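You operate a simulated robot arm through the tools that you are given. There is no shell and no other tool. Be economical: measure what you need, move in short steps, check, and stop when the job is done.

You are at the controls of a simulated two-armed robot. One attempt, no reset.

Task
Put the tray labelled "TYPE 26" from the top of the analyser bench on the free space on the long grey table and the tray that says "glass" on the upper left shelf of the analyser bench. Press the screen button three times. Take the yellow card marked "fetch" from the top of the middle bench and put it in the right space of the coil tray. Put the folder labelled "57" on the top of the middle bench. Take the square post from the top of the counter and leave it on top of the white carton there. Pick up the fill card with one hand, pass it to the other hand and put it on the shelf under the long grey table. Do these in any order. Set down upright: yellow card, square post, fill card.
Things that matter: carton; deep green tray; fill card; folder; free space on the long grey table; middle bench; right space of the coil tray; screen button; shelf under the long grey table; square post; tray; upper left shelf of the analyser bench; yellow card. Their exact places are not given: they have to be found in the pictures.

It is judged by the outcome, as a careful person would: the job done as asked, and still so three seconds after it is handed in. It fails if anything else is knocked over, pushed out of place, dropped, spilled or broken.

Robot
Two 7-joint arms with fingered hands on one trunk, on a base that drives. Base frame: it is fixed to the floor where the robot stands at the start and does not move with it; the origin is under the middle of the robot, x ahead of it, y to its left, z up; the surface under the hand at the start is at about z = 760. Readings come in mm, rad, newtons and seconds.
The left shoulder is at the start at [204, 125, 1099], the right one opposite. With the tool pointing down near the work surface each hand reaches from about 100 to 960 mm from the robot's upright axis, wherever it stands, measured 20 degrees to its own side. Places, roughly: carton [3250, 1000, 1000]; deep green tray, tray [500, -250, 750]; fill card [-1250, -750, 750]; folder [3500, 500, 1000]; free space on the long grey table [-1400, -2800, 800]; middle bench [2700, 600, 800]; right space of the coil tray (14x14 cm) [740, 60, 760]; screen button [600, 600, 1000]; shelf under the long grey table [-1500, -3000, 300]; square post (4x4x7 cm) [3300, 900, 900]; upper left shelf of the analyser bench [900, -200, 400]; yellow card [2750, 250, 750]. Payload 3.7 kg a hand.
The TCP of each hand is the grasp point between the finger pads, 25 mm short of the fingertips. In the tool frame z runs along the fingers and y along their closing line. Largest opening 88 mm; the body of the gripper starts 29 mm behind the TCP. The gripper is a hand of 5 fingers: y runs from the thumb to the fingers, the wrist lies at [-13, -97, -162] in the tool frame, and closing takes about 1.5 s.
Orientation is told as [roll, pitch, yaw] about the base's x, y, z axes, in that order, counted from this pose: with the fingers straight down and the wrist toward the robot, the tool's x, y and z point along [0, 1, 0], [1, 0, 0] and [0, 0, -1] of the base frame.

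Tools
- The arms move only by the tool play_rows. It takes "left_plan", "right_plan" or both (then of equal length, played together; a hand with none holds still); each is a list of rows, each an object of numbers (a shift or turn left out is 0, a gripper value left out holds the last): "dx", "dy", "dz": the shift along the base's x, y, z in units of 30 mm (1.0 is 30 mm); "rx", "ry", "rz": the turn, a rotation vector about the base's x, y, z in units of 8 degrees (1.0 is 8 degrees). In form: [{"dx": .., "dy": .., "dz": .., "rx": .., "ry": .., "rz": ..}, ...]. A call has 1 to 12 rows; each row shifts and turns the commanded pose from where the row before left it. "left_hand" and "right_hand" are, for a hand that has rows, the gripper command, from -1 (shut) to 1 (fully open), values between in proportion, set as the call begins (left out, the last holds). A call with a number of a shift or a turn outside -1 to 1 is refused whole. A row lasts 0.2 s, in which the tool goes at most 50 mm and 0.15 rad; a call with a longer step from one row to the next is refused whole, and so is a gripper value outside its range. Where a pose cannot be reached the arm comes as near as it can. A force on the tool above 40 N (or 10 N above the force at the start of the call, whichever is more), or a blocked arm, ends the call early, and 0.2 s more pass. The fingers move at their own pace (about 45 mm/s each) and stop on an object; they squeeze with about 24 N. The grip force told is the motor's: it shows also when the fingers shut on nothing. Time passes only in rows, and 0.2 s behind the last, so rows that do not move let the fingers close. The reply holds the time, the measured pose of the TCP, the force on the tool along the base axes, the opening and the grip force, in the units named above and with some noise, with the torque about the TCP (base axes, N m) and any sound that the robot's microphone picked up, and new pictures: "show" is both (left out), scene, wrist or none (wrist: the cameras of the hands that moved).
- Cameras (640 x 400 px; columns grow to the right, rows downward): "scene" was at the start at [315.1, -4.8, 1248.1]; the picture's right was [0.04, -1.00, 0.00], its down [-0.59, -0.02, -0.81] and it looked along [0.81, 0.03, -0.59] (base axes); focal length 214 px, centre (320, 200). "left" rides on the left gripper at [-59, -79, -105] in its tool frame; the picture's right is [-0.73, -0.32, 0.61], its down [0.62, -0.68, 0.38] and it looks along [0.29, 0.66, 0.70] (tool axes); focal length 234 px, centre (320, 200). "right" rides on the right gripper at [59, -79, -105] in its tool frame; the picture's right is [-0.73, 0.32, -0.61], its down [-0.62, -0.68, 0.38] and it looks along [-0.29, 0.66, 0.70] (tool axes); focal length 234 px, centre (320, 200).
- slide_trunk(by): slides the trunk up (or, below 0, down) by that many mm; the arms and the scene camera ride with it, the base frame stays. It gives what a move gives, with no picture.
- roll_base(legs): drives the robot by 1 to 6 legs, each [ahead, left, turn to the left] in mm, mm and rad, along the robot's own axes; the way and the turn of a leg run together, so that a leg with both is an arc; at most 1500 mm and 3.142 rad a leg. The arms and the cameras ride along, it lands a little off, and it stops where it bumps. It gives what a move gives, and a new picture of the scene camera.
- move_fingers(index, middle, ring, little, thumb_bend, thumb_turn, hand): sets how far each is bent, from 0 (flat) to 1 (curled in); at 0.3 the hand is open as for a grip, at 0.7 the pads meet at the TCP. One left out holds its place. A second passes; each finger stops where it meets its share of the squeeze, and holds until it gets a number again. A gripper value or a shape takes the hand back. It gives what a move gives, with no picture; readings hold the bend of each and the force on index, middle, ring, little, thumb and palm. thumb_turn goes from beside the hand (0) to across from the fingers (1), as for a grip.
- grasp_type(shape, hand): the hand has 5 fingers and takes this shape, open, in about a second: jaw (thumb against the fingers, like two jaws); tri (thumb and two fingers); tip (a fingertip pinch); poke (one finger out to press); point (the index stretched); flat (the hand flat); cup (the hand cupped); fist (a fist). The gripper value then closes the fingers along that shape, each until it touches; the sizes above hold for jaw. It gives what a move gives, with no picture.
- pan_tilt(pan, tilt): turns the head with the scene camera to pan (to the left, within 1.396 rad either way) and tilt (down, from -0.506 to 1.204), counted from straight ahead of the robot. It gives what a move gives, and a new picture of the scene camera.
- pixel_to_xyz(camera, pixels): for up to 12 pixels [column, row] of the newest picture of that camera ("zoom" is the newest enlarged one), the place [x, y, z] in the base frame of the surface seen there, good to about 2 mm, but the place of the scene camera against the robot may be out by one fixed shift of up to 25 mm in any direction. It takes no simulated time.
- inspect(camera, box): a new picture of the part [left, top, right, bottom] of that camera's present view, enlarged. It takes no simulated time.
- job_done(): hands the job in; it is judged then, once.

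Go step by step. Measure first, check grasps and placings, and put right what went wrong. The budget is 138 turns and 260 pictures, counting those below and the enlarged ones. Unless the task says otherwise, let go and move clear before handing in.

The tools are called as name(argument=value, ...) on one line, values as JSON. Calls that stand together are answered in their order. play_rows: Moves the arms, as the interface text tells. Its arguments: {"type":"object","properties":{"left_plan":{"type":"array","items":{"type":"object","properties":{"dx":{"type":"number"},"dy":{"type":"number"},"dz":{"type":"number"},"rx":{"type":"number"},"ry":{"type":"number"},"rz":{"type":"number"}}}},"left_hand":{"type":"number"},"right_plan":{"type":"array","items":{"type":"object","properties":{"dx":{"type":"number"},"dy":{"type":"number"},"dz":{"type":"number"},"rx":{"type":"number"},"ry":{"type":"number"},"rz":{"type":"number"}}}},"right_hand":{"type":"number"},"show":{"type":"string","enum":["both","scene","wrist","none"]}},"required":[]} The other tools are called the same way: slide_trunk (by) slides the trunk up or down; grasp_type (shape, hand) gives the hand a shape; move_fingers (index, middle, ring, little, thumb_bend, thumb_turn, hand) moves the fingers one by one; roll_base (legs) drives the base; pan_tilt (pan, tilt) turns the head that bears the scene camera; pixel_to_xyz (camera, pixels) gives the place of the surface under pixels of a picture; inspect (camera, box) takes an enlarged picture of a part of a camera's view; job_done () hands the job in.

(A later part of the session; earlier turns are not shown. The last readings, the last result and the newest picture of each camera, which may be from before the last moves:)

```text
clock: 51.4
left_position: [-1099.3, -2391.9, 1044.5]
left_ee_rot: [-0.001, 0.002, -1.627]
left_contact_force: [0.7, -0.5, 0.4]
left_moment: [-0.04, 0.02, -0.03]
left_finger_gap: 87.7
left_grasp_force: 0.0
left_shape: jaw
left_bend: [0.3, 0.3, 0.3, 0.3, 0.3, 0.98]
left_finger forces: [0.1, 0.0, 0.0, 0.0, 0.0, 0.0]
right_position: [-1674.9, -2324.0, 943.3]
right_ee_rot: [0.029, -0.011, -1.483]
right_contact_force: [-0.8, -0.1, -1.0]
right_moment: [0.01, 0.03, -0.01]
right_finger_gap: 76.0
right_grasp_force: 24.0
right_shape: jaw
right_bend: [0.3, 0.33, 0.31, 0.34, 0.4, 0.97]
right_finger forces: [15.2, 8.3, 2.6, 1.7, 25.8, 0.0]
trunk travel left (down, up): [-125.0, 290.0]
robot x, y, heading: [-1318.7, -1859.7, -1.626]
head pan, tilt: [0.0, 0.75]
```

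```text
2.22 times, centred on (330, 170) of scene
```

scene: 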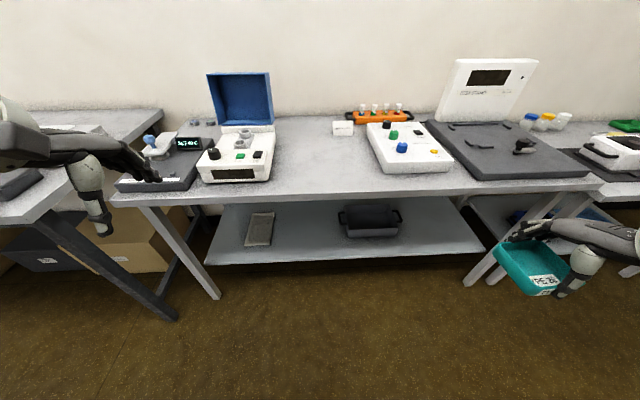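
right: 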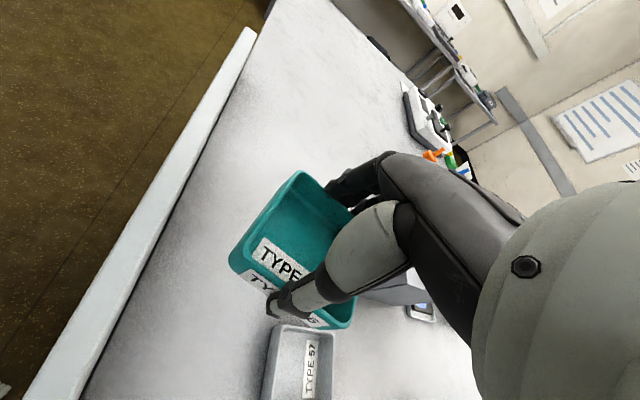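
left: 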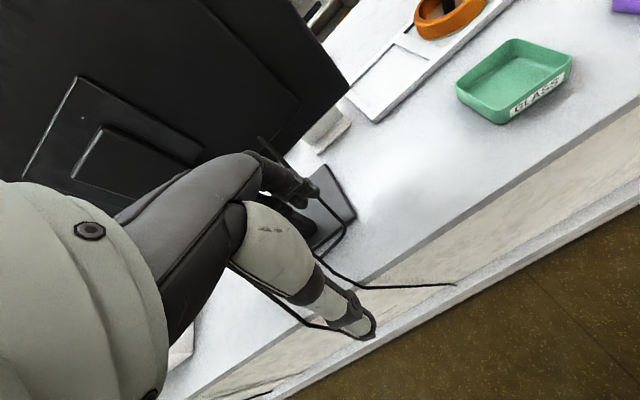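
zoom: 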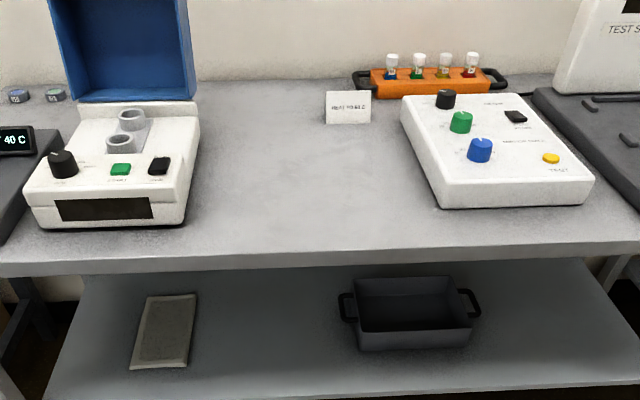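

Free space is x -1235…-1560, y -2690…-2990, top ≈ 801. I'll first bring the right hand inward, then drive in closer.

play_rows(right_plan=[{"dx": 1, "dy": -0.2}, {"dx": 1, "dy": -0.2}, {"dx": 1, "dy": -0.2}, {"dx": 1, "dy": -0.2}, {"dx": 1, "dy": -0.2}, {"dx": 1, "dy": -0.2}, {"dx": 0.9, "dy": -0.2}], show="none")

roll_base(legs=[[0, 0, 0.055], [350, 0, 0]])

```text
clock: 53.0
left_position: [-1099.1, -2393.4, 1042.6]
left_ee_rot: [0.001, 0.003, -1.625]
left_contact_force: [0.0, -0.3, -0.2]
left_moment: [0.0, 0.01, -0.03]
left_finger_gap: 87.7
left_grasp_force: 0.1
left_shape: jaw
left_bend: [0.3, 0.3, 0.3, 0.3, 0.3, 0.98]
left_finger forces: [0.0, 0.1, 0.0, 0.0, 0.0, 0.1]
right_position: [-1495.0, -2407.7, 943.1]
right_ee_rot: [0.025, -0.011, -1.484]
right_contact_force: [0.5, -0.5, -0.6]
right_moment: [0.03, 0.0, 0.0]
right_finger_gap: 76.3
right_grasp_force: 24.6
right_shape: jaw
right_bend: [0.3, 0.34, 0.31, 0.34, 0.4, 0.97]
right_finger forces: [14.7, 8.2, 2.7, 1.4, 25.2, 0.1]
right hand out of reach, approached as far as the arm can: row 1, 2, 3, 4
trunk travel left (down, up): [-125.0, 290.0]
robot x, y, heading: [-1321.3, -1854.1, -1.627]
head pan, tilt: [0.0, 0.75]
```

```text
clock: 55.6
left_position: [-1070.9, -2720.2, 1043.5]
left_ee_rot: [0.002, 0.001, -1.568]
left_contact_force: [0.4, 0.9, 0.3]
left_moment: [0.0, -0.02, -0.03]
left_finger_gap: 87.8
left_grasp_force: 0.1
left_shape: jaw
left_bend: [0.3, 0.3, 0.3, 0.3, 0.3, 0.98]
left_finger forces: [0.0, 0.1, 0.0, 0.1, 0.0, 0.0]
right_position: [-1463.6, -2758.1, 944.7]
right_ee_rot: [0.028, -0.01, -1.428]
right_contact_force: [0.2, 0.3, -0.8]
right_moment: [0.02, 0.01, 0.0]
right_finger_gap: 76.4
right_grasp_force: 24.4
right_shape: jaw
right_bend: [0.3, 0.34, 0.31, 0.34, 0.4, 0.97]
right_finger forces: [14.7, 8.2, 2.7, 1.4, 25.3, 0.1]
trunk travel left (down, up): [-125.0, 290.0]
robot x, y, heading: [-1318.3, -2198.0, -1.567]
head pan, tilt: [0.0, 0.75]
```

scene: 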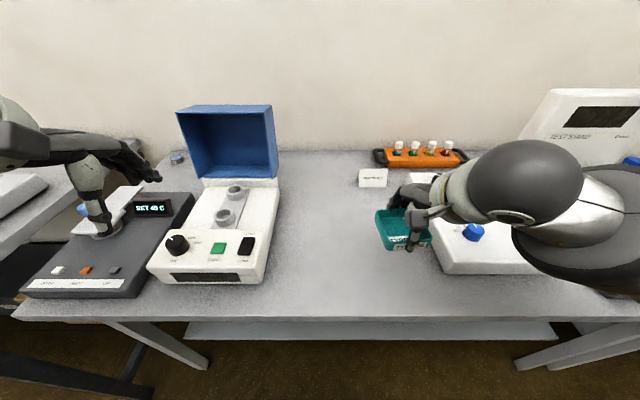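

I'll shift the tray to (-1385,-2800) and lower it, levelling the tilt.

play_rows(right_plan=[{"dx": 0.9, "dy": -0.4, "rx": -0.2, "rz": -0.5}, {"dx": 0.9, "dy": -0.4, "rz": -0.5}, {"dx": 0.8, "dy": -0.5}, {"dz": -0.9}, {"dz": -0.9}, {"dz": -0.9}])

```text
clock: 57.0
left_position: [-1069.8, -2719.6, 1042.9]
left_ee_rot: [-0.001, 0.003, -1.569]
left_contact_force: [1.4, 0.3, 1.0]
left_moment: [0.0, -0.03, 0.01]
left_finger_gap: 88.0
left_grasp_force: 0.0
left_shape: jaw
left_bend: [0.3, 0.3, 0.3, 0.3, 0.3, 0.98]
left_finger forces: [0.1, 0.1, 0.0, 0.0, 0.0, 0.0]
right_position: [-1388.5, -2798.0, 863.7]
right_ee_rot: [0.025, -0.039, -1.567]
right_contact_force: [0.4, -0.2, -0.7]
right_moment: [0.02, 0.01, 0.01]
right_finger_gap: 76.3
right_grasp_force: 23.8
right_shape: jaw
right_bend: [0.3, 0.34, 0.31, 0.34, 0.4, 0.97]
right_finger forces: [14.5, 8.1, 2.7, 1.5, 24.9, 0.0]
trunk travel left (down, up): [-125.0, 290.0]
robot x, y, heading: [-1319.6, -2198.4, -1.564]
head pan, tilt: [0.0, 0.75]
```

scene: 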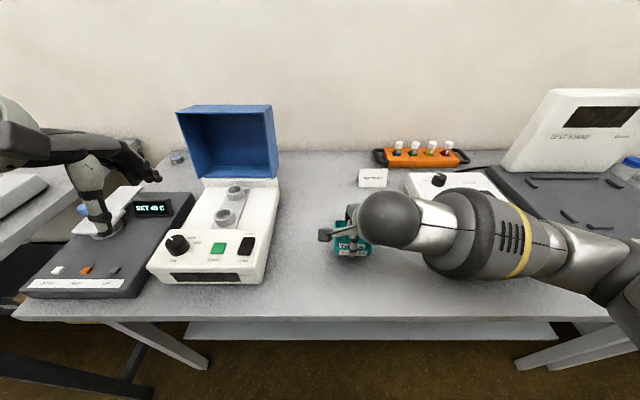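
right: 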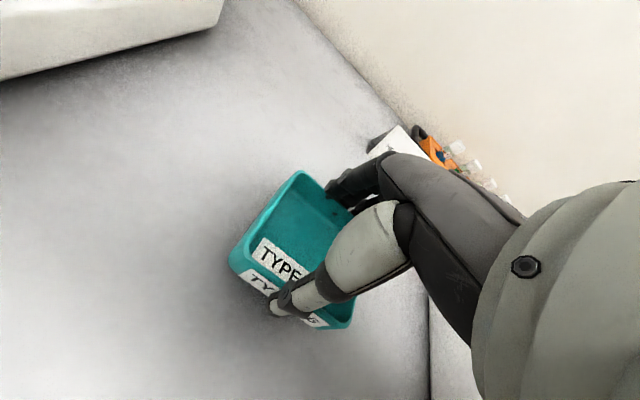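

Nearly down; fix the small tilt and lower gently.

play_rows(right_plan=[{"rx": 0.28, "ry": 0.18, "dz": -0.3}, {"dz": -0.5}, {"dz": -0.15}, {"dz": -0.1}], show="wrist")

pixel_to_xyz(camera="right", pixels=[[180, 250], [270, 320], [400, 330]])

```text
clock: 58.0
left_position: [-1071.1, -2719.2, 1045.5]
left_ee_rot: [-0.001, 0.0, -1.569]
left_contact_force: [-0.8, 0.2, -0.3]
left_moment: [-0.02, 0.02, 0.01]
left_finger_gap: 88.1
left_grasp_force: 0.1
left_shape: jaw
left_bend: [0.3, 0.3, 0.3, 0.3, 0.3, 0.98]
left_finger forces: [0.0, 0.0, 0.0, 0.0, 0.0, 0.0]
right_position: [-1386.8, -2797.2, 835.5]
right_ee_rot: [-0.001, -0.004, -1.568]
right_contact_force: [-1.4, 2.1, 9.7]
right_moment: [-0.34, 0.0, -0.04]
right_finger_gap: 76.0
right_grasp_force: 23.9
right_shape: jaw
right_bend: [0.3, 0.33, 0.31, 0.35, 0.4, 0.97]
right_finger forces: [16.1, 8.4, 2.7, 2.0, 26.1, 0.0]
trunk travel left (down, up): [-125.0, 290.0]
robot x, y, heading: [-1319.1, -2199.6, -1.57]
head pan, tilt: [0.0, 0.75]
```

right: 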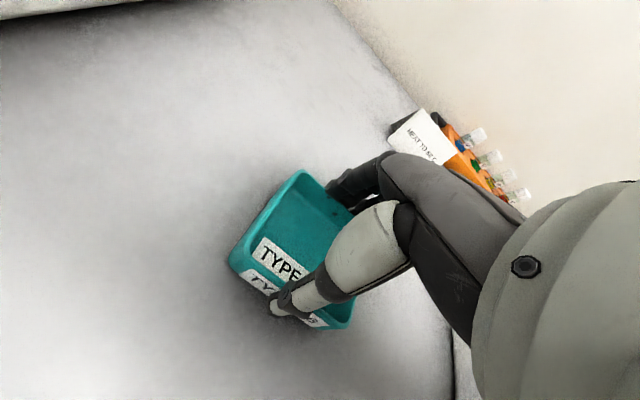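

```text
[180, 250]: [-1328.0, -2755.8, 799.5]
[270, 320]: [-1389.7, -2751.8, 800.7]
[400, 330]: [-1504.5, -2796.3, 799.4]
```

Contact 9.7 N on the table (top at z 800). Release and rise.

play_rows(right_plan=[{"dz": -0.05}, {}, {}, {}, {}], right_hand=1, show="none")

play_rows(right_plan=[{"dz": 0.3}, {"dz": 0.7}, {"dz": 0.9}, {"dz": 0.9}, {"dz": 0.9}, {"dz": 0.9}])

```text
clock: 59.2
left_position: [-1070.4, -2721.0, 1043.7]
left_ee_rot: [-0.001, 0.003, -1.569]
left_contact_force: [-0.3, -0.6, -0.6]
left_moment: [-0.01, 0.01, -0.02]
left_finger_gap: 87.8
left_grasp_force: 0.1
left_shape: jaw
left_bend: [0.3, 0.3, 0.3, 0.3, 0.3, 0.98]
left_finger forces: [0.1, 0.0, 0.1, 0.0, 0.0, 0.0]
right_position: [-1387.5, -2796.4, 829.9]
right_ee_rot: [-0.002, 0.001, -1.567]
right_contact_force: [0.2, -0.7, -0.3]
right_moment: [-0.03, 0.0, -0.02]
right_finger_gap: 87.7
right_grasp_force: 0.1
right_shape: jaw
right_bend: [0.29, 0.3, 0.3, 0.3, 0.29, 0.97]
right_finger forces: [0.7, 0.0, 0.1, 0.1, 0.6, 0.0]
trunk travel left (down, up): [-125.0, 290.0]
robot x, y, heading: [-1321.2, -2192.7, -1.571]
head pan, tilt: [0.0, 0.75]
```

```text
clock: 60.6
left_position: [-1071.8, -2720.4, 1044.1]
left_ee_rot: [0.0, 0.002, -1.569]
left_contact_force: [0.6, -0.2, 0.2]
left_moment: [-0.01, -0.03, -0.03]
left_finger_gap: 87.8
left_grasp_force: 0.0
left_shape: jaw
left_bend: [0.3, 0.3, 0.3, 0.3, 0.3, 0.98]
left_finger forces: [0.0, 0.0, 0.0, 0.1, 0.1, 0.0]
right_position: [-1387.5, -2796.7, 968.8]
right_ee_rot: [0.0, -0.001, -1.568]
right_contact_force: [0.4, 0.2, 0.5]
right_moment: [-0.01, -0.01, -0.03]
right_finger_gap: 88.0
right_grasp_force: 0.0
right_shape: jaw
right_bend: [0.3, 0.3, 0.3, 0.3, 0.3, 0.97]
right_finger forces: [0.0, 0.0, 0.0, 0.0, 0.1, 0.0]
trunk travel left (down, up): [-125.0, 290.0]
robot x, y, heading: [-1319.8, -2196.6, -1.574]
head pan, tilt: [0.0, 0.75]
```

scene: 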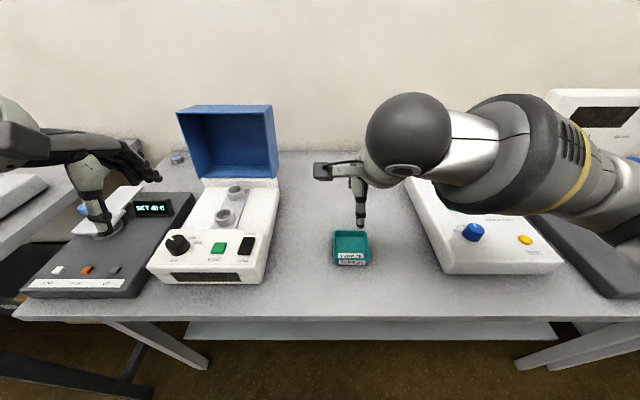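
right: 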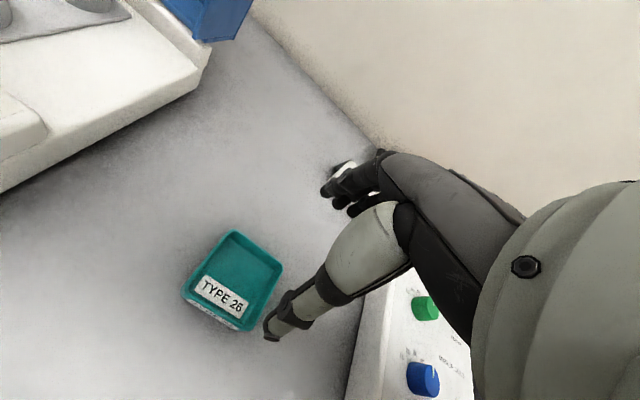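

TYPE 26 tray stands upright in the free space. Next: back off, go round to the -x side of the bench with the fill card, and face +x.

roll_base(legs=[[-350, 0, 0], [0, -730, 0], [0, 0, 1.574]])

pan_tilt(pan=0.6, tilt=0.45)

```text
clock: 73.2
left_position: [-1524.8, -1597.8, 1044.1]
left_ee_rot: [-0.003, 0.002, -0.005]
left_contact_force: [-0.2, -0.5, -0.4]
left_moment: [0.0, 0.03, -0.01]
left_finger_gap: 87.9
left_grasp_force: 0.1
left_shape: jaw
left_bend: [0.3, 0.3, 0.3, 0.3, 0.3, 0.98]
left_finger forces: [0.0, 0.1, 0.1, 0.0, 0.1, 0.1]
right_position: [-1450.0, -1910.8, 967.4]
right_ee_rot: [-0.002, -0.001, -0.002]
right_contact_force: [-0.1, -1.2, 0.2]
right_moment: [-0.05, 0.0, 0.01]
right_finger_gap: 88.0
right_grasp_force: 0.1
right_shape: jaw
right_bend: [0.3, 0.3, 0.3, 0.3, 0.3, 0.97]
right_finger forces: [0.0, 0.0, 0.0, 0.1, 0.0, 0.0]
trunk travel left (down, up): [-125.0, 290.0]
robot x, y, heading: [-2051.9, -1844.0, -0.003]
head pan, tilt: [0.0, 0.75]
```

scene: 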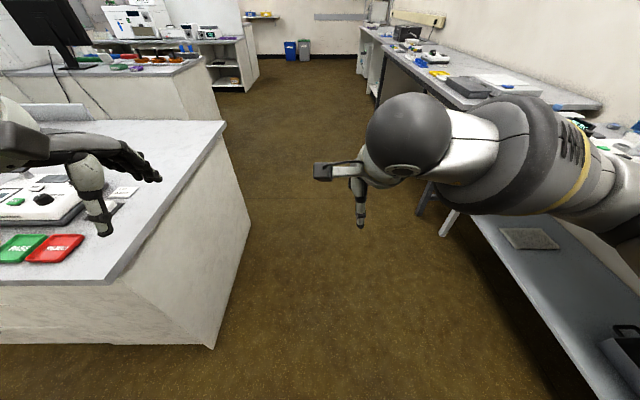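

```text
clock: 74.2
left_position: [-1524.0, -1596.4, 1044.4]
left_ee_rot: [0.001, 0.003, -0.006]
left_contact_force: [0.2, -0.4, 0.2]
left_moment: [0.0, 0.02, 0.03]
left_finger_gap: 87.8
left_grasp_force: 0.0
left_shape: jaw
left_bend: [0.3, 0.3, 0.3, 0.3, 0.3, 0.98]
left_finger forces: [0.1, 0.1, 0.0, 0.0, 0.0, 0.1]
right_position: [-1450.3, -1912.2, 966.9]
right_ee_rot: [-0.002, -0.002, -0.001]
right_contact_force: [0.3, 0.6, -0.5]
right_moment: [-0.05, 0.03, 0.0]
right_finger_gap: 88.2
right_grasp_force: 0.1
right_shape: jaw
right_bend: [0.3, 0.3, 0.3, 0.3, 0.3, 0.97]
right_finger forces: [0.0, 0.1, 0.1, 0.1, 0.0, 0.0]
trunk travel left (down, up): [-125.0, 290.0]
robot x, y, heading: [-2049.8, -1843.8, -0.005]
head pan, tilt: [0.6, 0.45]
```

scene: 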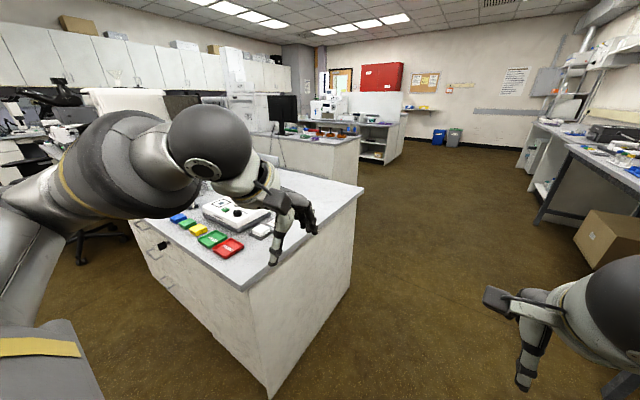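

Clear floor beside the bench's -x side. Drive along it to y≈-800 and look at the card.

roll_base(legs=[[0, 1040, 0]])

pan_tilt(pan=0.0, tilt=0.6)

```text
clock: 83.5
left_position: [-1518.1, -563.1, 1044.2]
left_ee_rot: [-0.002, 0.002, -0.006]
left_contact_force: [-0.3, -1.5, -0.2]
left_moment: [-0.01, -0.03, 0.01]
left_finger_gap: 87.8
left_grasp_force: 0.0
left_shape: jaw
left_bend: [0.3, 0.3, 0.3, 0.3, 0.3, 0.98]
left_finger forces: [0.0, 0.0, 0.0, 0.0, 0.0, 0.0]
right_position: [-1443.9, -879.3, 968.2]
right_ee_rot: [-0.002, -0.002, -0.004]
right_contact_force: [0.1, 0.4, 0.2]
right_moment: [-0.02, 0.04, 0.02]
right_finger_gap: 87.9
right_grasp_force: 0.1
right_shape: jaw
right_bend: [0.3, 0.3, 0.3, 0.3, 0.3, 0.97]
right_finger forces: [0.0, 0.0, 0.0, 0.1, 0.0, 0.0]
trunk travel left (down, up): [-125.0, 290.0]
robot x, y, heading: [-2043.3, -803.8, -0.009]
head pan, tilt: [0.6, 0.45]
```

scene: 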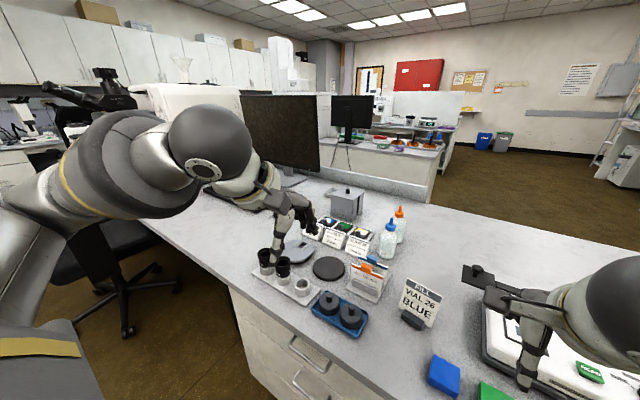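

```text
clock: 84.5
left_position: [-1520.4, -562.6, 1043.1]
left_ee_rot: [-0.001, 0.004, -0.004]
left_contact_force: [-0.3, -0.2, -0.5]
left_moment: [-0.01, 0.02, 0.0]
left_finger_gap: 87.9
left_grasp_force: 0.0
left_shape: jaw
left_bend: [0.3, 0.3, 0.3, 0.3, 0.3, 0.98]
left_finger forces: [0.0, 0.0, 0.1, 0.1, 0.1, 0.0]
right_position: [-1444.2, -879.3, 967.8]
right_ee_rot: [-0.001, -0.002, -0.004]
right_contact_force: [-0.5, -0.1, 0.6]
right_moment: [0.02, 0.0, -0.01]
right_finger_gap: 87.9
right_grasp_force: 0.0
right_shape: jaw
right_bend: [0.3, 0.3, 0.3, 0.3, 0.3, 0.97]
right_finger forces: [0.1, 0.0, 0.0, 0.0, 0.1, 0.0]
trunk travel left (down, up): [-125.0, 290.0]
robot x, y, heading: [-2044.1, -807.0, -0.004]
head pan, tilt: [0.0, 0.6]
```

scene: 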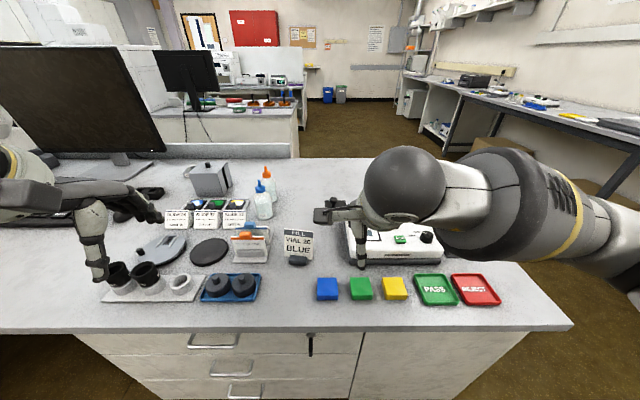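

The fill card ("FILL VIAL 26 BLUE") stands at (298,245) in a black foot. Zoom and measure.

inspect(camera="scene", box=[220, 190, 380, 290])

pixel_to_xyz(camera="zoom", pixels=[[258, 160], [376, 165], [270, 262], [360, 272], [310, 285], [318, 215], [280, 285], [345, 290], [310, 320], [200, 230], [520, 200], [318, 163]])

pixel_to_xyz(camera="scene", pixels=[[300, 320], [570, 322], [250, 245], [298, 290], [340, 320]])

```text
4.00 times, centred on (300, 240) of scene
```

zoom: 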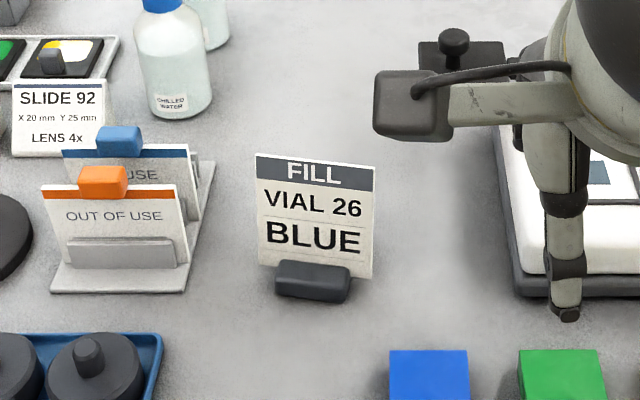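

```text
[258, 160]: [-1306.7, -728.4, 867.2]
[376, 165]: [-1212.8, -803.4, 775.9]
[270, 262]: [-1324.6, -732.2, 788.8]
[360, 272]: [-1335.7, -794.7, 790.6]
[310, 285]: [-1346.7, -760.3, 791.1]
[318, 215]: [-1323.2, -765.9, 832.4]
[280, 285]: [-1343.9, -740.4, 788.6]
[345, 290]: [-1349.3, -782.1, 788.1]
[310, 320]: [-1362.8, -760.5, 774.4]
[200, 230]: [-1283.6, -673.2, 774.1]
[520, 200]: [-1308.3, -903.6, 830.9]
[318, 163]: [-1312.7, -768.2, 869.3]
```

```text
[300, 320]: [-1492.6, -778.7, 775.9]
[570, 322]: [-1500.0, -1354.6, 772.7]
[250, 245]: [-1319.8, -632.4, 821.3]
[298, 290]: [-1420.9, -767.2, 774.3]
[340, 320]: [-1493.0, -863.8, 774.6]
```

The card is about 77 wide, top z≈853, leaning back ~14°, foot at (-1335,-762). I'll set the right hand to "tri", tilt it so the fingers point down-left, and look with the wrist camera.

grasp_type(hand="right", shape="tri")

play_rows(right_plan=[{"dx": 0.4, "dy": 0.2, "rx": 0.9}, {"dx": 0.4, "dy": 0.2, "rx": 0.9}, {"dx": 0.4, "dy": 0.2, "rx": 0.9}, {"dx": 0.4, "dy": 0.2, "rx": 0.9}, {"dx": 0.4, "dy": 0.2, "rx": 0.9}])

```text
clock: 85.4
left_position: [-1518.4, -562.9, 1044.5]
left_ee_rot: [0.0, 0.001, -0.004]
left_contact_force: [0.9, -0.3, -0.2]
left_moment: [0.0, 0.01, 0.0]
left_finger_gap: 87.8
left_grasp_force: 0.0
left_shape: jaw
left_bend: [0.3, 0.3, 0.3, 0.3, 0.3, 0.98]
left_finger forces: [0.1, 0.0, 0.0, 0.0, 0.0, 0.0]
right_position: [-1445.3, -879.8, 968.2]
right_ee_rot: [0.0, -0.001, -0.004]
right_contact_force: [0.3, 0.1, 0.7]
right_moment: [-0.01, -0.02, 0.03]
right_finger_gap: 88.0
right_grasp_force: 0.2
right_shape: tri
right_bend: [0.3, 0.3, 0.99, 0.99, 0.3, 0.97]
right_finger forces: [0.1, 0.0, 0.0, 0.0, 0.0, 0.0]
trunk travel left (down, up): [-125.0, 290.0]
robot x, y, heading: [-2045.8, -809.5, -0.008]
head pan, tilt: [0.0, 0.6]
```

```text
clock: 86.6
left_position: [-1518.4, -562.1, 1043.2]
left_ee_rot: [0.0, 0.001, -0.006]
left_contact_force: [-1.2, 0.2, 0.0]
left_moment: [0.02, 0.0, 0.02]
left_finger_gap: 88.0
left_grasp_force: 0.1
left_shape: jaw
left_bend: [0.3, 0.3, 0.3, 0.3, 0.3, 0.98]
left_finger forces: [0.0, 0.0, 0.0, 0.1, 0.0, 0.0]
right_position: [-1384.4, -847.6, 967.1]
right_ee_rot: [0.63, 0.003, -0.006]
right_contact_force: [0.4, 1.2, -0.2]
right_moment: [0.0, 0.03, 0.0]
right_finger_gap: 87.9
right_grasp_force: 0.0
right_shape: tri
right_bend: [0.3, 0.3, 0.99, 0.99, 0.3, 0.97]
right_finger forces: [0.0, 0.0, 0.1, 0.0, 0.0, 0.0]
trunk travel left (down, up): [-125.0, 290.0]
robot x, y, heading: [-2042.0, -809.2, -0.005]
head pan, tilt: [0.0, 0.6]
```

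scene: 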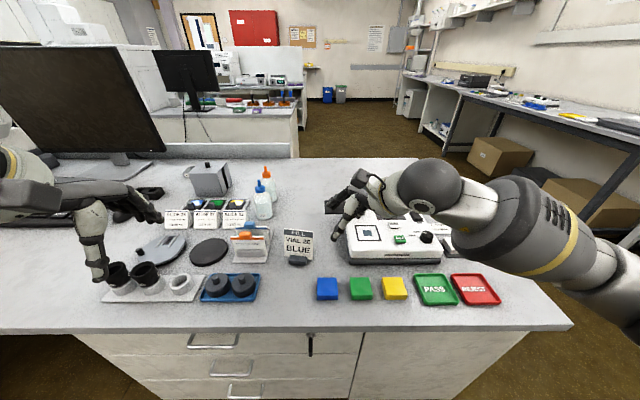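
right: 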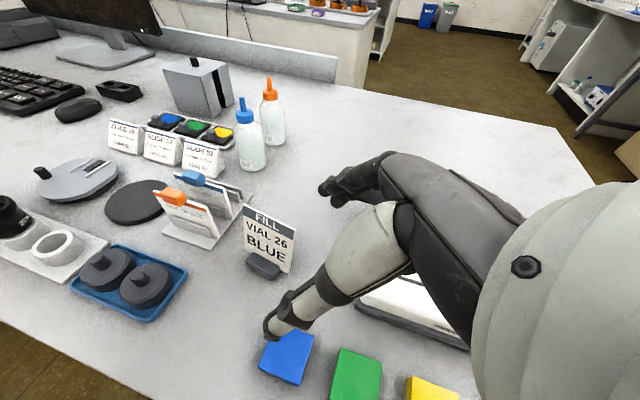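

Wrist view shows the card at (270,240). Zoom to measure accurately.

inspect(camera="right", box=[220, 190, 320, 290])

pixel_to_xyz(camera="right", pixels=[[249, 209], [294, 239], [286, 270], [246, 243], [270, 225], [268, 255], [262, 270], [250, 261], [276, 279], [262, 238]])

```text
4.00 times, centred on (270, 240) of right
```

zoom: 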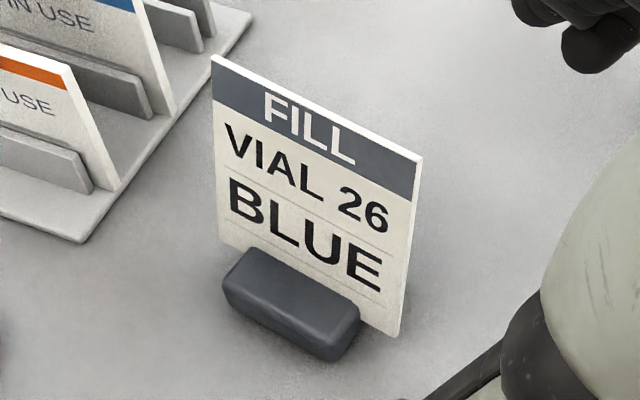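

```text
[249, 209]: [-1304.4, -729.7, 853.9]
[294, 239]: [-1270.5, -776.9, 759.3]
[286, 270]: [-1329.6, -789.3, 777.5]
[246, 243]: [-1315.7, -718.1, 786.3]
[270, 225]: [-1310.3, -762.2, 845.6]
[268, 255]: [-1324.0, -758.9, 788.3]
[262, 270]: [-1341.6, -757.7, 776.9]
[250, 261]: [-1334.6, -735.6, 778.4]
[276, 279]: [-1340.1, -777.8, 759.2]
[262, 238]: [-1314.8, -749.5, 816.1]
```

Card geometry: centre ≈(-1316,-760), yaw ≈-11°, lean ≈13.5°. Align the right hand with it and go to a pre-grasp above-right.

play_rows(right_plan=[{"dx": 0.79, "dy": 0.09, "dz": -0.5, "rz": -0.47, "ry": 0.57}, {"dx": 0.79, "dy": 0.09, "dz": -0.5, "rz": -0.47, "ry": 0.57}, {"dx": 0.79, "dy": 0.09, "dz": -0.6, "rz": -0.46, "ry": 0.56}, {"dz": -0.5}, {}])

```text
clock: 87.8
left_position: [-1518.0, -563.2, 1045.0]
left_ee_rot: [0.0, 0.002, -0.005]
left_contact_force: [-0.5, -0.1, 0.0]
left_moment: [0.01, -0.02, 0.03]
left_finger_gap: 88.0
left_grasp_force: 0.0
left_shape: jaw
left_bend: [0.3, 0.3, 0.3, 0.3, 0.3, 0.98]
left_finger forces: [0.1, 0.1, 0.1, 0.0, 0.1, 0.0]
right_position: [-1314.6, -842.4, 904.1]
right_ee_rot: [0.602, 0.237, -0.203]
right_contact_force: [0.7, 0.1, 0.3]
right_moment: [0.01, -0.02, 0.0]
right_finger_gap: 88.1
right_grasp_force: 0.0
right_shape: tri
right_bend: [0.3, 0.3, 0.99, 0.99, 0.3, 0.97]
right_finger forces: [0.1, 0.0, 0.1, 0.0, 0.0, 0.0]
trunk travel left (down, up): [-125.0, 290.0]
robot x, y, heading: [-2043.3, -807.6, -0.005]
head pan, tilt: [0.0, 0.6]
```

scene: 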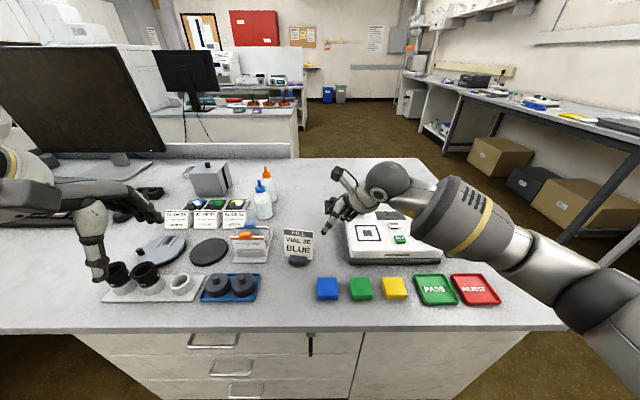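
right: 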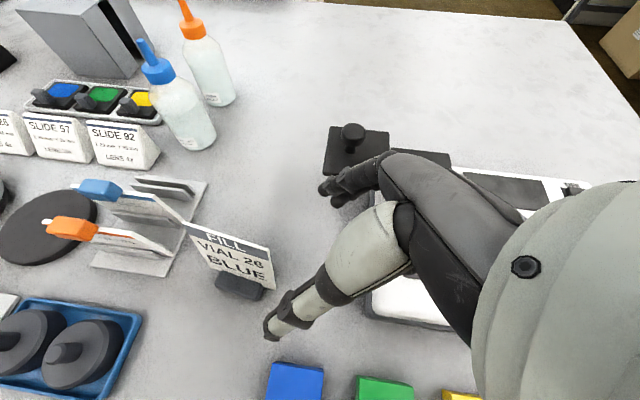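

The card lies between thumb (268,330) and fingers (325,190) along the approach line. Advance 60 mm and check.

play_rows(right_plan=[{"dx": -0.05, "dy": 0.41, "dz": -0.53}, {"dx": -0.05, "dy": 0.41, "dz": -0.53}, {"dx": -0.05, "dy": 0.41, "dz": -0.53}, {}], show="wrist")

inspect(camera="right", box=[160, 120, 420, 360])

```text
clock: 88.8
left_position: [-1518.8, -562.0, 1044.2]
left_ee_rot: [0.0, 0.001, -0.006]
left_contact_force: [-0.1, -0.8, -0.3]
left_moment: [0.03, -0.01, 0.02]
left_finger_gap: 87.8
left_grasp_force: 0.1
left_shape: jaw
left_bend: [0.3, 0.3, 0.3, 0.3, 0.3, 0.98]
left_finger forces: [0.0, 0.0, 0.0, 0.1, 0.1, 0.1]
right_position: [-1318.3, -803.6, 856.5]
right_ee_rot: [0.603, 0.236, -0.204]
right_contact_force: [-1.1, 0.8, 0.2]
right_moment: [-0.01, 0.0, 0.01]
right_finger_gap: 87.8
right_grasp_force: 0.1
right_shape: tri
right_bend: [0.3, 0.3, 0.99, 0.99, 0.3, 0.97]
right_finger forces: [0.1, 0.0, 0.1, 0.1, 0.1, 0.1]
trunk travel left (down, up): [-125.0, 290.0]
robot x, y, heading: [-2042.6, -805.8, -0.005]
head pan, tilt: [0.0, 0.6]
```

right: 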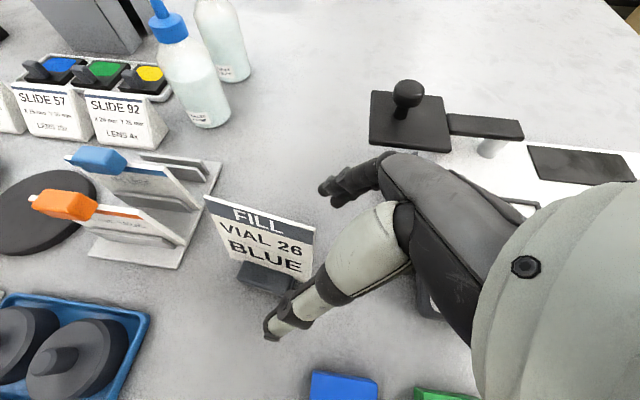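

```text
1.67 times, centred on (290, 240) of right
```

zoom: 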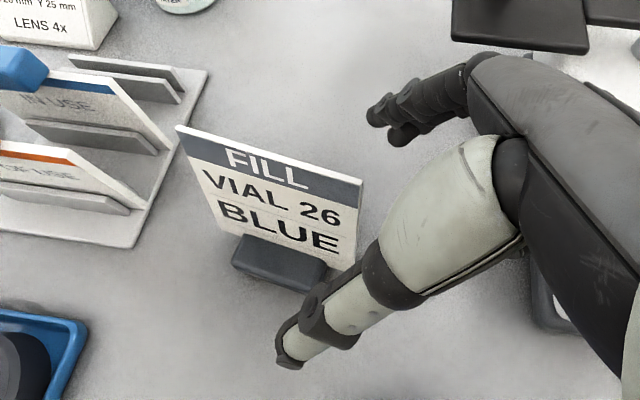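

Card is straddled. Advance the last 40 mm and close.

play_rows(right_plan=[{"dx": -0.05, "dy": 0.41, "dz": -0.5}, {"dx": -0.05, "dy": 0.41, "dz": -0.5}, {}], show="wrist")

play_rows(right_plan=[{}, {}, {}, {}, {}, {}, {}, {}, {}, {}], right_hand=-1, show="both")

```text
clock: 89.6
left_position: [-1519.1, -562.8, 1045.5]
left_ee_rot: [0.0, 0.003, -0.004]
left_contact_force: [-1.1, 0.7, -0.2]
left_moment: [-0.04, 0.0, 0.02]
left_finger_gap: 87.8
left_grasp_force: 0.1
left_shape: jaw
left_bend: [0.3, 0.3, 0.3, 0.3, 0.3, 0.98]
left_finger forces: [0.0, 0.1, 0.1, 0.1, 0.1, 0.0]
right_position: [-1319.6, -778.3, 828.5]
right_ee_rot: [0.601, 0.239, -0.203]
right_contact_force: [-0.9, 0.7, -1.0]
right_moment: [-0.01, -0.02, 0.0]
right_finger_gap: 87.6
right_grasp_force: 0.0
right_shape: tri
right_bend: [0.3, 0.3, 0.99, 0.99, 0.3, 0.97]
right_finger forces: [0.0, 0.1, 0.0, 0.1, 0.1, 0.1]
trunk travel left (down, up): [-125.0, 290.0]
robot x, y, heading: [-2043.3, -808.9, -0.009]
head pan, tilt: [0.0, 0.6]
```

right: 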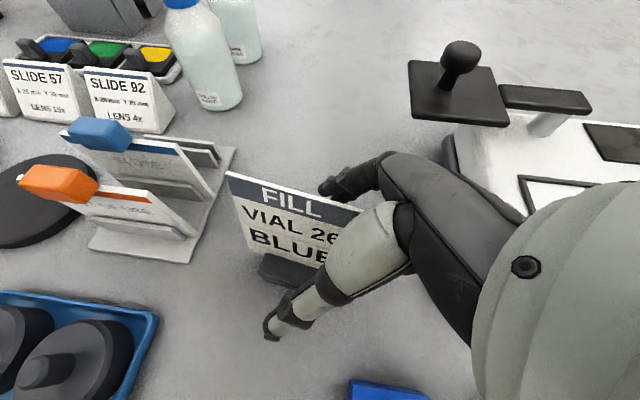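

```text
clock: 91.8
left_position: [-1517.7, -562.9, 1044.2]
left_ee_rot: [0.0, 0.002, -0.004]
left_contact_force: [1.0, 0.0, 0.3]
left_moment: [0.02, -0.01, 0.01]
left_finger_gap: 87.8
left_grasp_force: 0.1
left_shape: jaw
left_bend: [0.3, 0.3, 0.3, 0.3, 0.3, 0.98]
left_finger forces: [0.1, 0.0, 0.0, 0.0, 0.0, 0.0]
right_position: [-1318.7, -778.0, 827.6]
right_ee_rot: [0.602, 0.238, -0.203]
right_contact_force: [0.5, 0.4, -0.5]
right_moment: [-0.01, -0.01, 0.04]
right_finger_gap: 0.0
right_grasp_force: 24.1
right_shape: tri
right_bend: [0.7, 0.7, 1.0, 1.0, 0.69, 1.0]
right_finger forces: [10.8, 10.9, 0.1, 0.0, 21.6, 0.1]
trunk travel left (down, up): [-125.0, 290.0]
robot x, y, heading: [-2044.2, -810.9, -0.005]
head pan, tilt: [0.0, 0.6]
```

scene: 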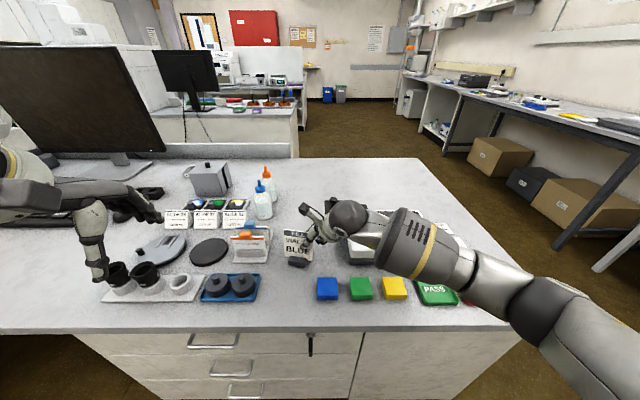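
right: 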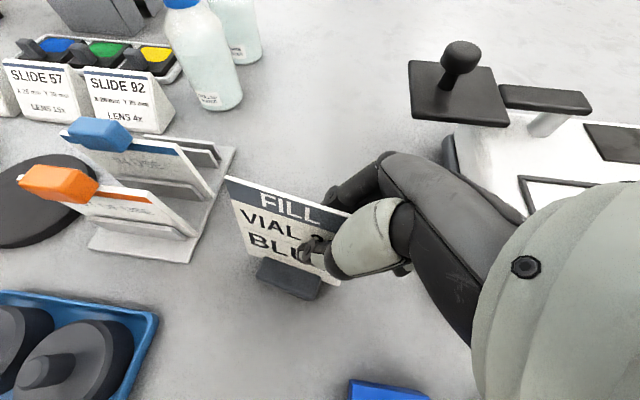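

Closed with gap ~0 on a thin card; lift 60 mm and see whether it comes along.

play_rows(right_plan=[{"dz": 0.3}, {"dz": 0.6}, {"dz": 0.6}, {"dz": 0.6}], show="wrist")

```text
clock: 92.8
left_position: [-1519.3, -561.6, 1043.6]
left_ee_rot: [-0.001, 0.001, -0.007]
left_contact_force: [0.7, -0.2, -1.0]
left_moment: [0.01, 0.0, -0.01]
left_finger_gap: 87.8
left_grasp_force: 0.2
left_shape: jaw
left_bend: [0.3, 0.3, 0.3, 0.3, 0.3, 0.98]
left_finger forces: [0.1, 0.0, 0.0, 0.1, 0.0, 0.1]
right_position: [-1321.2, -778.8, 891.5]
right_ee_rot: [0.604, 0.235, -0.202]
right_contact_force: [-0.4, 0.2, -2.0]
right_moment: [0.0, -0.06, 0.01]
right_finger_gap: 0.0
right_grasp_force: 24.2
right_shape: tri
right_bend: [0.7, 0.7, 1.0, 1.0, 0.69, 1.0]
right_finger forces: [10.8, 11.0, 0.0, 0.0, 21.5, 0.0]
trunk travel left (down, up): [-125.0, 290.0]
robot x, y, heading: [-2043.4, -809.4, -0.009]
head pan, tilt: [0.0, 0.6]
```

right: 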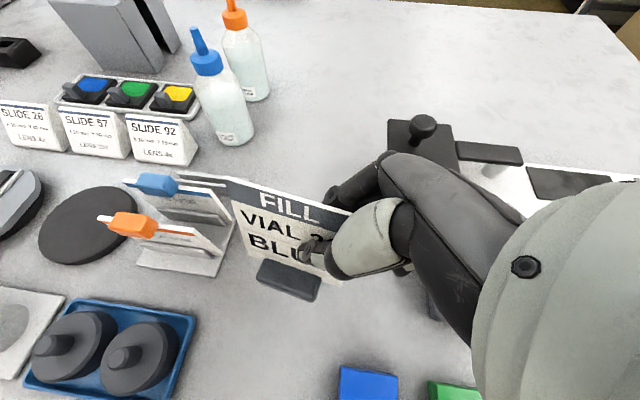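

The card came up cleanly in the right hand. Now lift it clear and bring the left hand (tri, fingers pointing right) to a pre-grasp beside the card's left edge.

grasp_type(hand="left", shape="tri")

play_rows(right_plan=[{"dz": 0.9}, {"dz": 0.9}, {"dx": -0.88, "dz": 0.45}, {"dx": -0.88, "dz": 0.45}, {"dx": -0.88, "dz": 0.45}, {"dx": -0.88, "dz": 0.45}, {"dx": -0.88, "dy": -0.2}, {"dx": -0.88, "dy": -0.2}, {}, {}, {}, {}], left_plan=[{"rx": -1.04}, {"rx": -1.04}, {"rx": -1.04}, {"rx": -1.04}, {"rx": -1.04}, {"rx": -1.04}, {"rx": -1.04}, {"rx": -1.04}, {"rx": -1.04}, {"ry": 0.57, "rz": -0.47}, {"ry": 0.57, "rz": -0.47}, {"ry": 0.56, "rz": -0.46}], right_hand=-1, left_hand=1)

```text
clock: 93.7
left_position: [-1517.6, -562.9, 1044.1]
left_ee_rot: [-0.001, 0.004, -0.005]
left_contact_force: [-0.1, -0.2, -0.1]
left_moment: [-0.02, 0.0, -0.01]
left_finger_gap: 87.6
left_grasp_force: 0.0
left_shape: tri
left_bend: [0.3, 0.3, 0.99, 0.99, 0.3, 0.98]
left_finger forces: [0.1, 0.0, 0.1, 0.0, 0.0, 0.0]
right_position: [-1320.2, -779.2, 890.4]
right_ee_rot: [0.603, 0.239, -0.204]
right_contact_force: [-0.2, -0.1, -1.5]
right_moment: [-0.01, 0.03, 0.01]
right_finger_gap: 0.0
right_grasp_force: 23.4
right_shape: tri
right_bend: [0.7, 0.7, 1.0, 1.0, 0.69, 1.0]
right_finger forces: [10.8, 10.9, 0.0, 0.0, 21.6, 0.0]
trunk travel left (down, up): [-125.0, 290.0]
robot x, y, heading: [-2043.2, -807.2, -0.005]
head pan, tilt: [0.0, 0.6]
```

```text
refused: -1.04 is not a number from -1 to 1
```

Values must stay within ±1; redo with rx -1.0.

play_rows(right_plan=[{"dz": 0.9}, {"dz": 0.9}, {"dx": -0.88, "dz": 0.45}, {"dx": -0.88, "dz": 0.45}, {"dx": -0.88, "dz": 0.45}, {"dx": -0.88, "dz": 0.45}, {"dx": -0.88, "dy": -0.2}, {"dx": -0.88, "dy": -0.2}, {}, {}, {}, {}], left_plan=[{"rx": -1.0}, {"rx": -1.0}, {"rx": -1.0}, {"rx": -1.0}, {"rx": -1.0}, {"rx": -1.0}, {"rx": -1.0}, {"rx": -1.0}, {"rx": -1.0}, {"ry": 0.57, "rz": -0.47}, {"ry": 0.57, "rz": -0.47}, {"ry": 0.56, "rz": -0.46}], right_hand=-1, left_hand=1)

```text
clock: 96.3
left_position: [-1517.1, -562.3, 1042.8]
left_ee_rot: [-1.28, 0.231, -0.205]
left_contact_force: [-0.9, -1.0, 0.1]
left_moment: [-0.01, 0.01, 0.01]
left_finger_gap: 87.7
left_grasp_force: 0.0
left_shape: tri
left_bend: [0.3, 0.3, 0.99, 0.99, 0.3, 0.98]
left_finger forces: [0.1, 0.0, 0.0, 0.1, 0.1, 0.1]
right_position: [-1477.1, -790.6, 996.1]
right_ee_rot: [0.601, 0.238, -0.204]
right_contact_force: [-0.1, 0.6, -1.3]
right_moment: [0.0, -0.04, -0.04]
right_finger_gap: 0.1
right_grasp_force: 24.6
right_shape: tri
right_bend: [0.7, 0.7, 1.0, 1.0, 0.69, 1.0]
right_finger forces: [10.8, 11.0, 0.1, 0.1, 21.6, 0.1]
trunk travel left (down, up): [-125.0, 290.0]
robot x, y, heading: [-2044.2, -806.3, -0.003]
head pan, tilt: [0.0, 0.6]
```

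scene: 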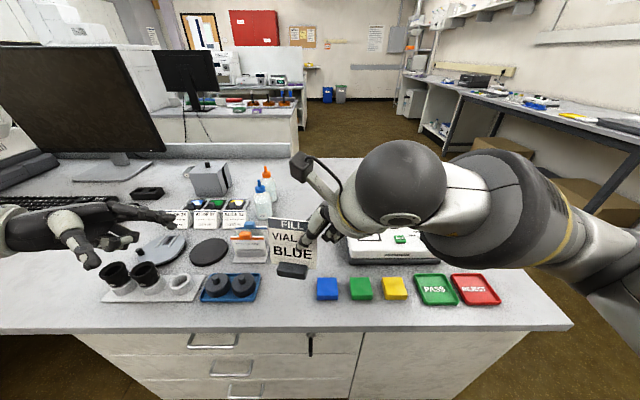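
right: 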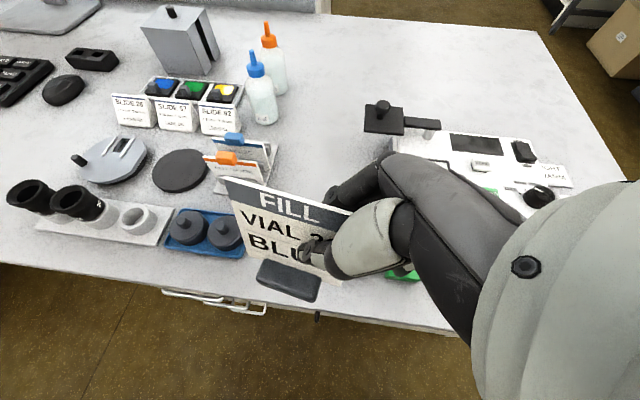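
left: 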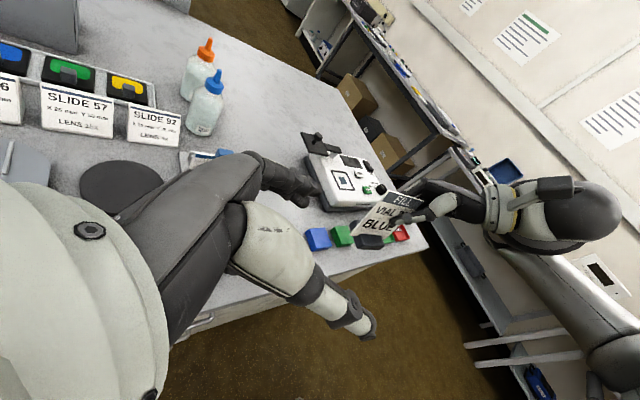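

Left hand pointing right as intended. Move to the pre-grasp at (-1440,-636,1021).

play_rows(left_plan=[{"dx": 0.85, "dy": -0.82, "dz": -0.24}, {"dx": 0.85, "dy": -0.82, "dz": -0.24}, {"dx": 0.85, "dy": -0.82, "dz": -0.24}, {}])

inspect(camera="left", box=[200, 100, 520, 350])

```text
clock: 97.3
left_position: [-1441.6, -638.0, 1023.2]
left_ee_rot: [-1.281, 0.23, -0.202]
left_contact_force: [-0.3, -0.8, 0.5]
left_moment: [-0.01, -0.01, 0.03]
left_finger_gap: 87.5
left_grasp_force: 0.1
left_shape: tri
left_bend: [0.3, 0.3, 0.99, 0.99, 0.3, 0.98]
left_finger forces: [0.1, 0.0, 0.0, 0.1, 0.1, 0.0]
right_position: [-1478.5, -791.5, 997.6]
right_ee_rot: [0.602, 0.234, -0.202]
right_contact_force: [-0.1, 0.3, 0.3]
right_moment: [-0.04, -0.02, 0.01]
right_finger_gap: 0.4
right_grasp_force: 23.8
right_shape: tri
right_bend: [0.7, 0.7, 1.0, 1.0, 0.69, 1.0]
right_finger forces: [10.9, 11.0, 0.0, 0.1, 21.6, 0.0]
trunk travel left (down, up): [-125.0, 290.0]
robot x, y, heading: [-2044.2, -808.5, -0.007]
head pan, tilt: [0.0, 0.6]
```

scene: 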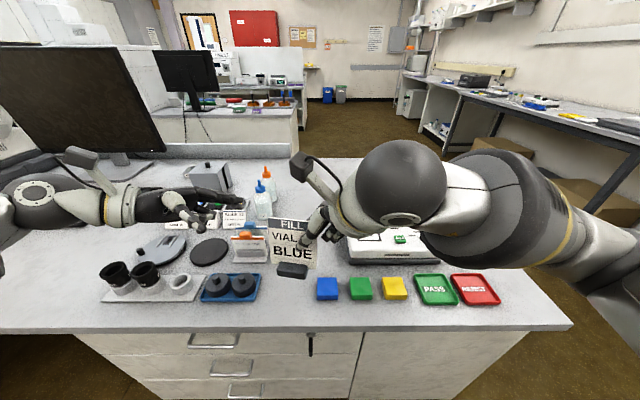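
left: 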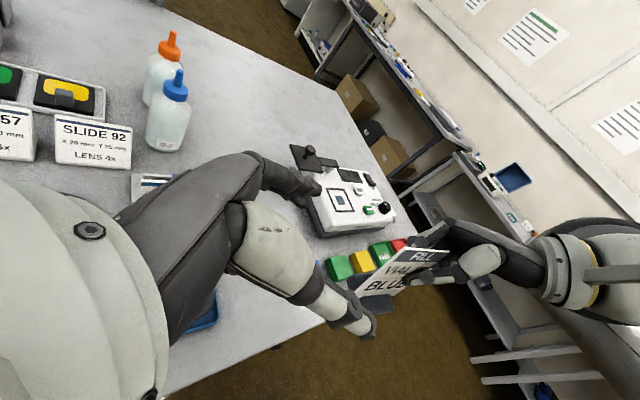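

```text
1.60 times, centred on (360, 225) of left
```

zoom: 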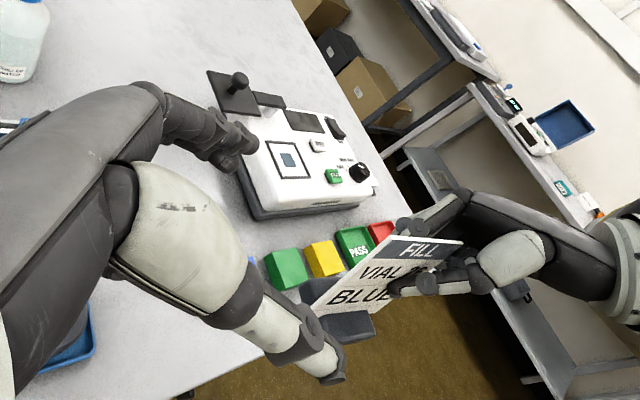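

Check the card's left-edge coordinates from the left camera.

pixel_to_xyz(camera="zoom", pixels=[[395, 243], [345, 285], [310, 308], [420, 253], [455, 243], [370, 280], [400, 285], [345, 328], [430, 280]])

```text
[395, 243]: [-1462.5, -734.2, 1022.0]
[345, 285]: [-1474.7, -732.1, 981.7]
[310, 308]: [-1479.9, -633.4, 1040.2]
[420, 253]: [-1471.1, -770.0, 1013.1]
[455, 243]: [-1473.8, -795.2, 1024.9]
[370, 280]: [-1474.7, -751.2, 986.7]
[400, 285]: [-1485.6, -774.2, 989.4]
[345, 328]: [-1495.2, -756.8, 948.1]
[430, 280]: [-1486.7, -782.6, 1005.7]
```

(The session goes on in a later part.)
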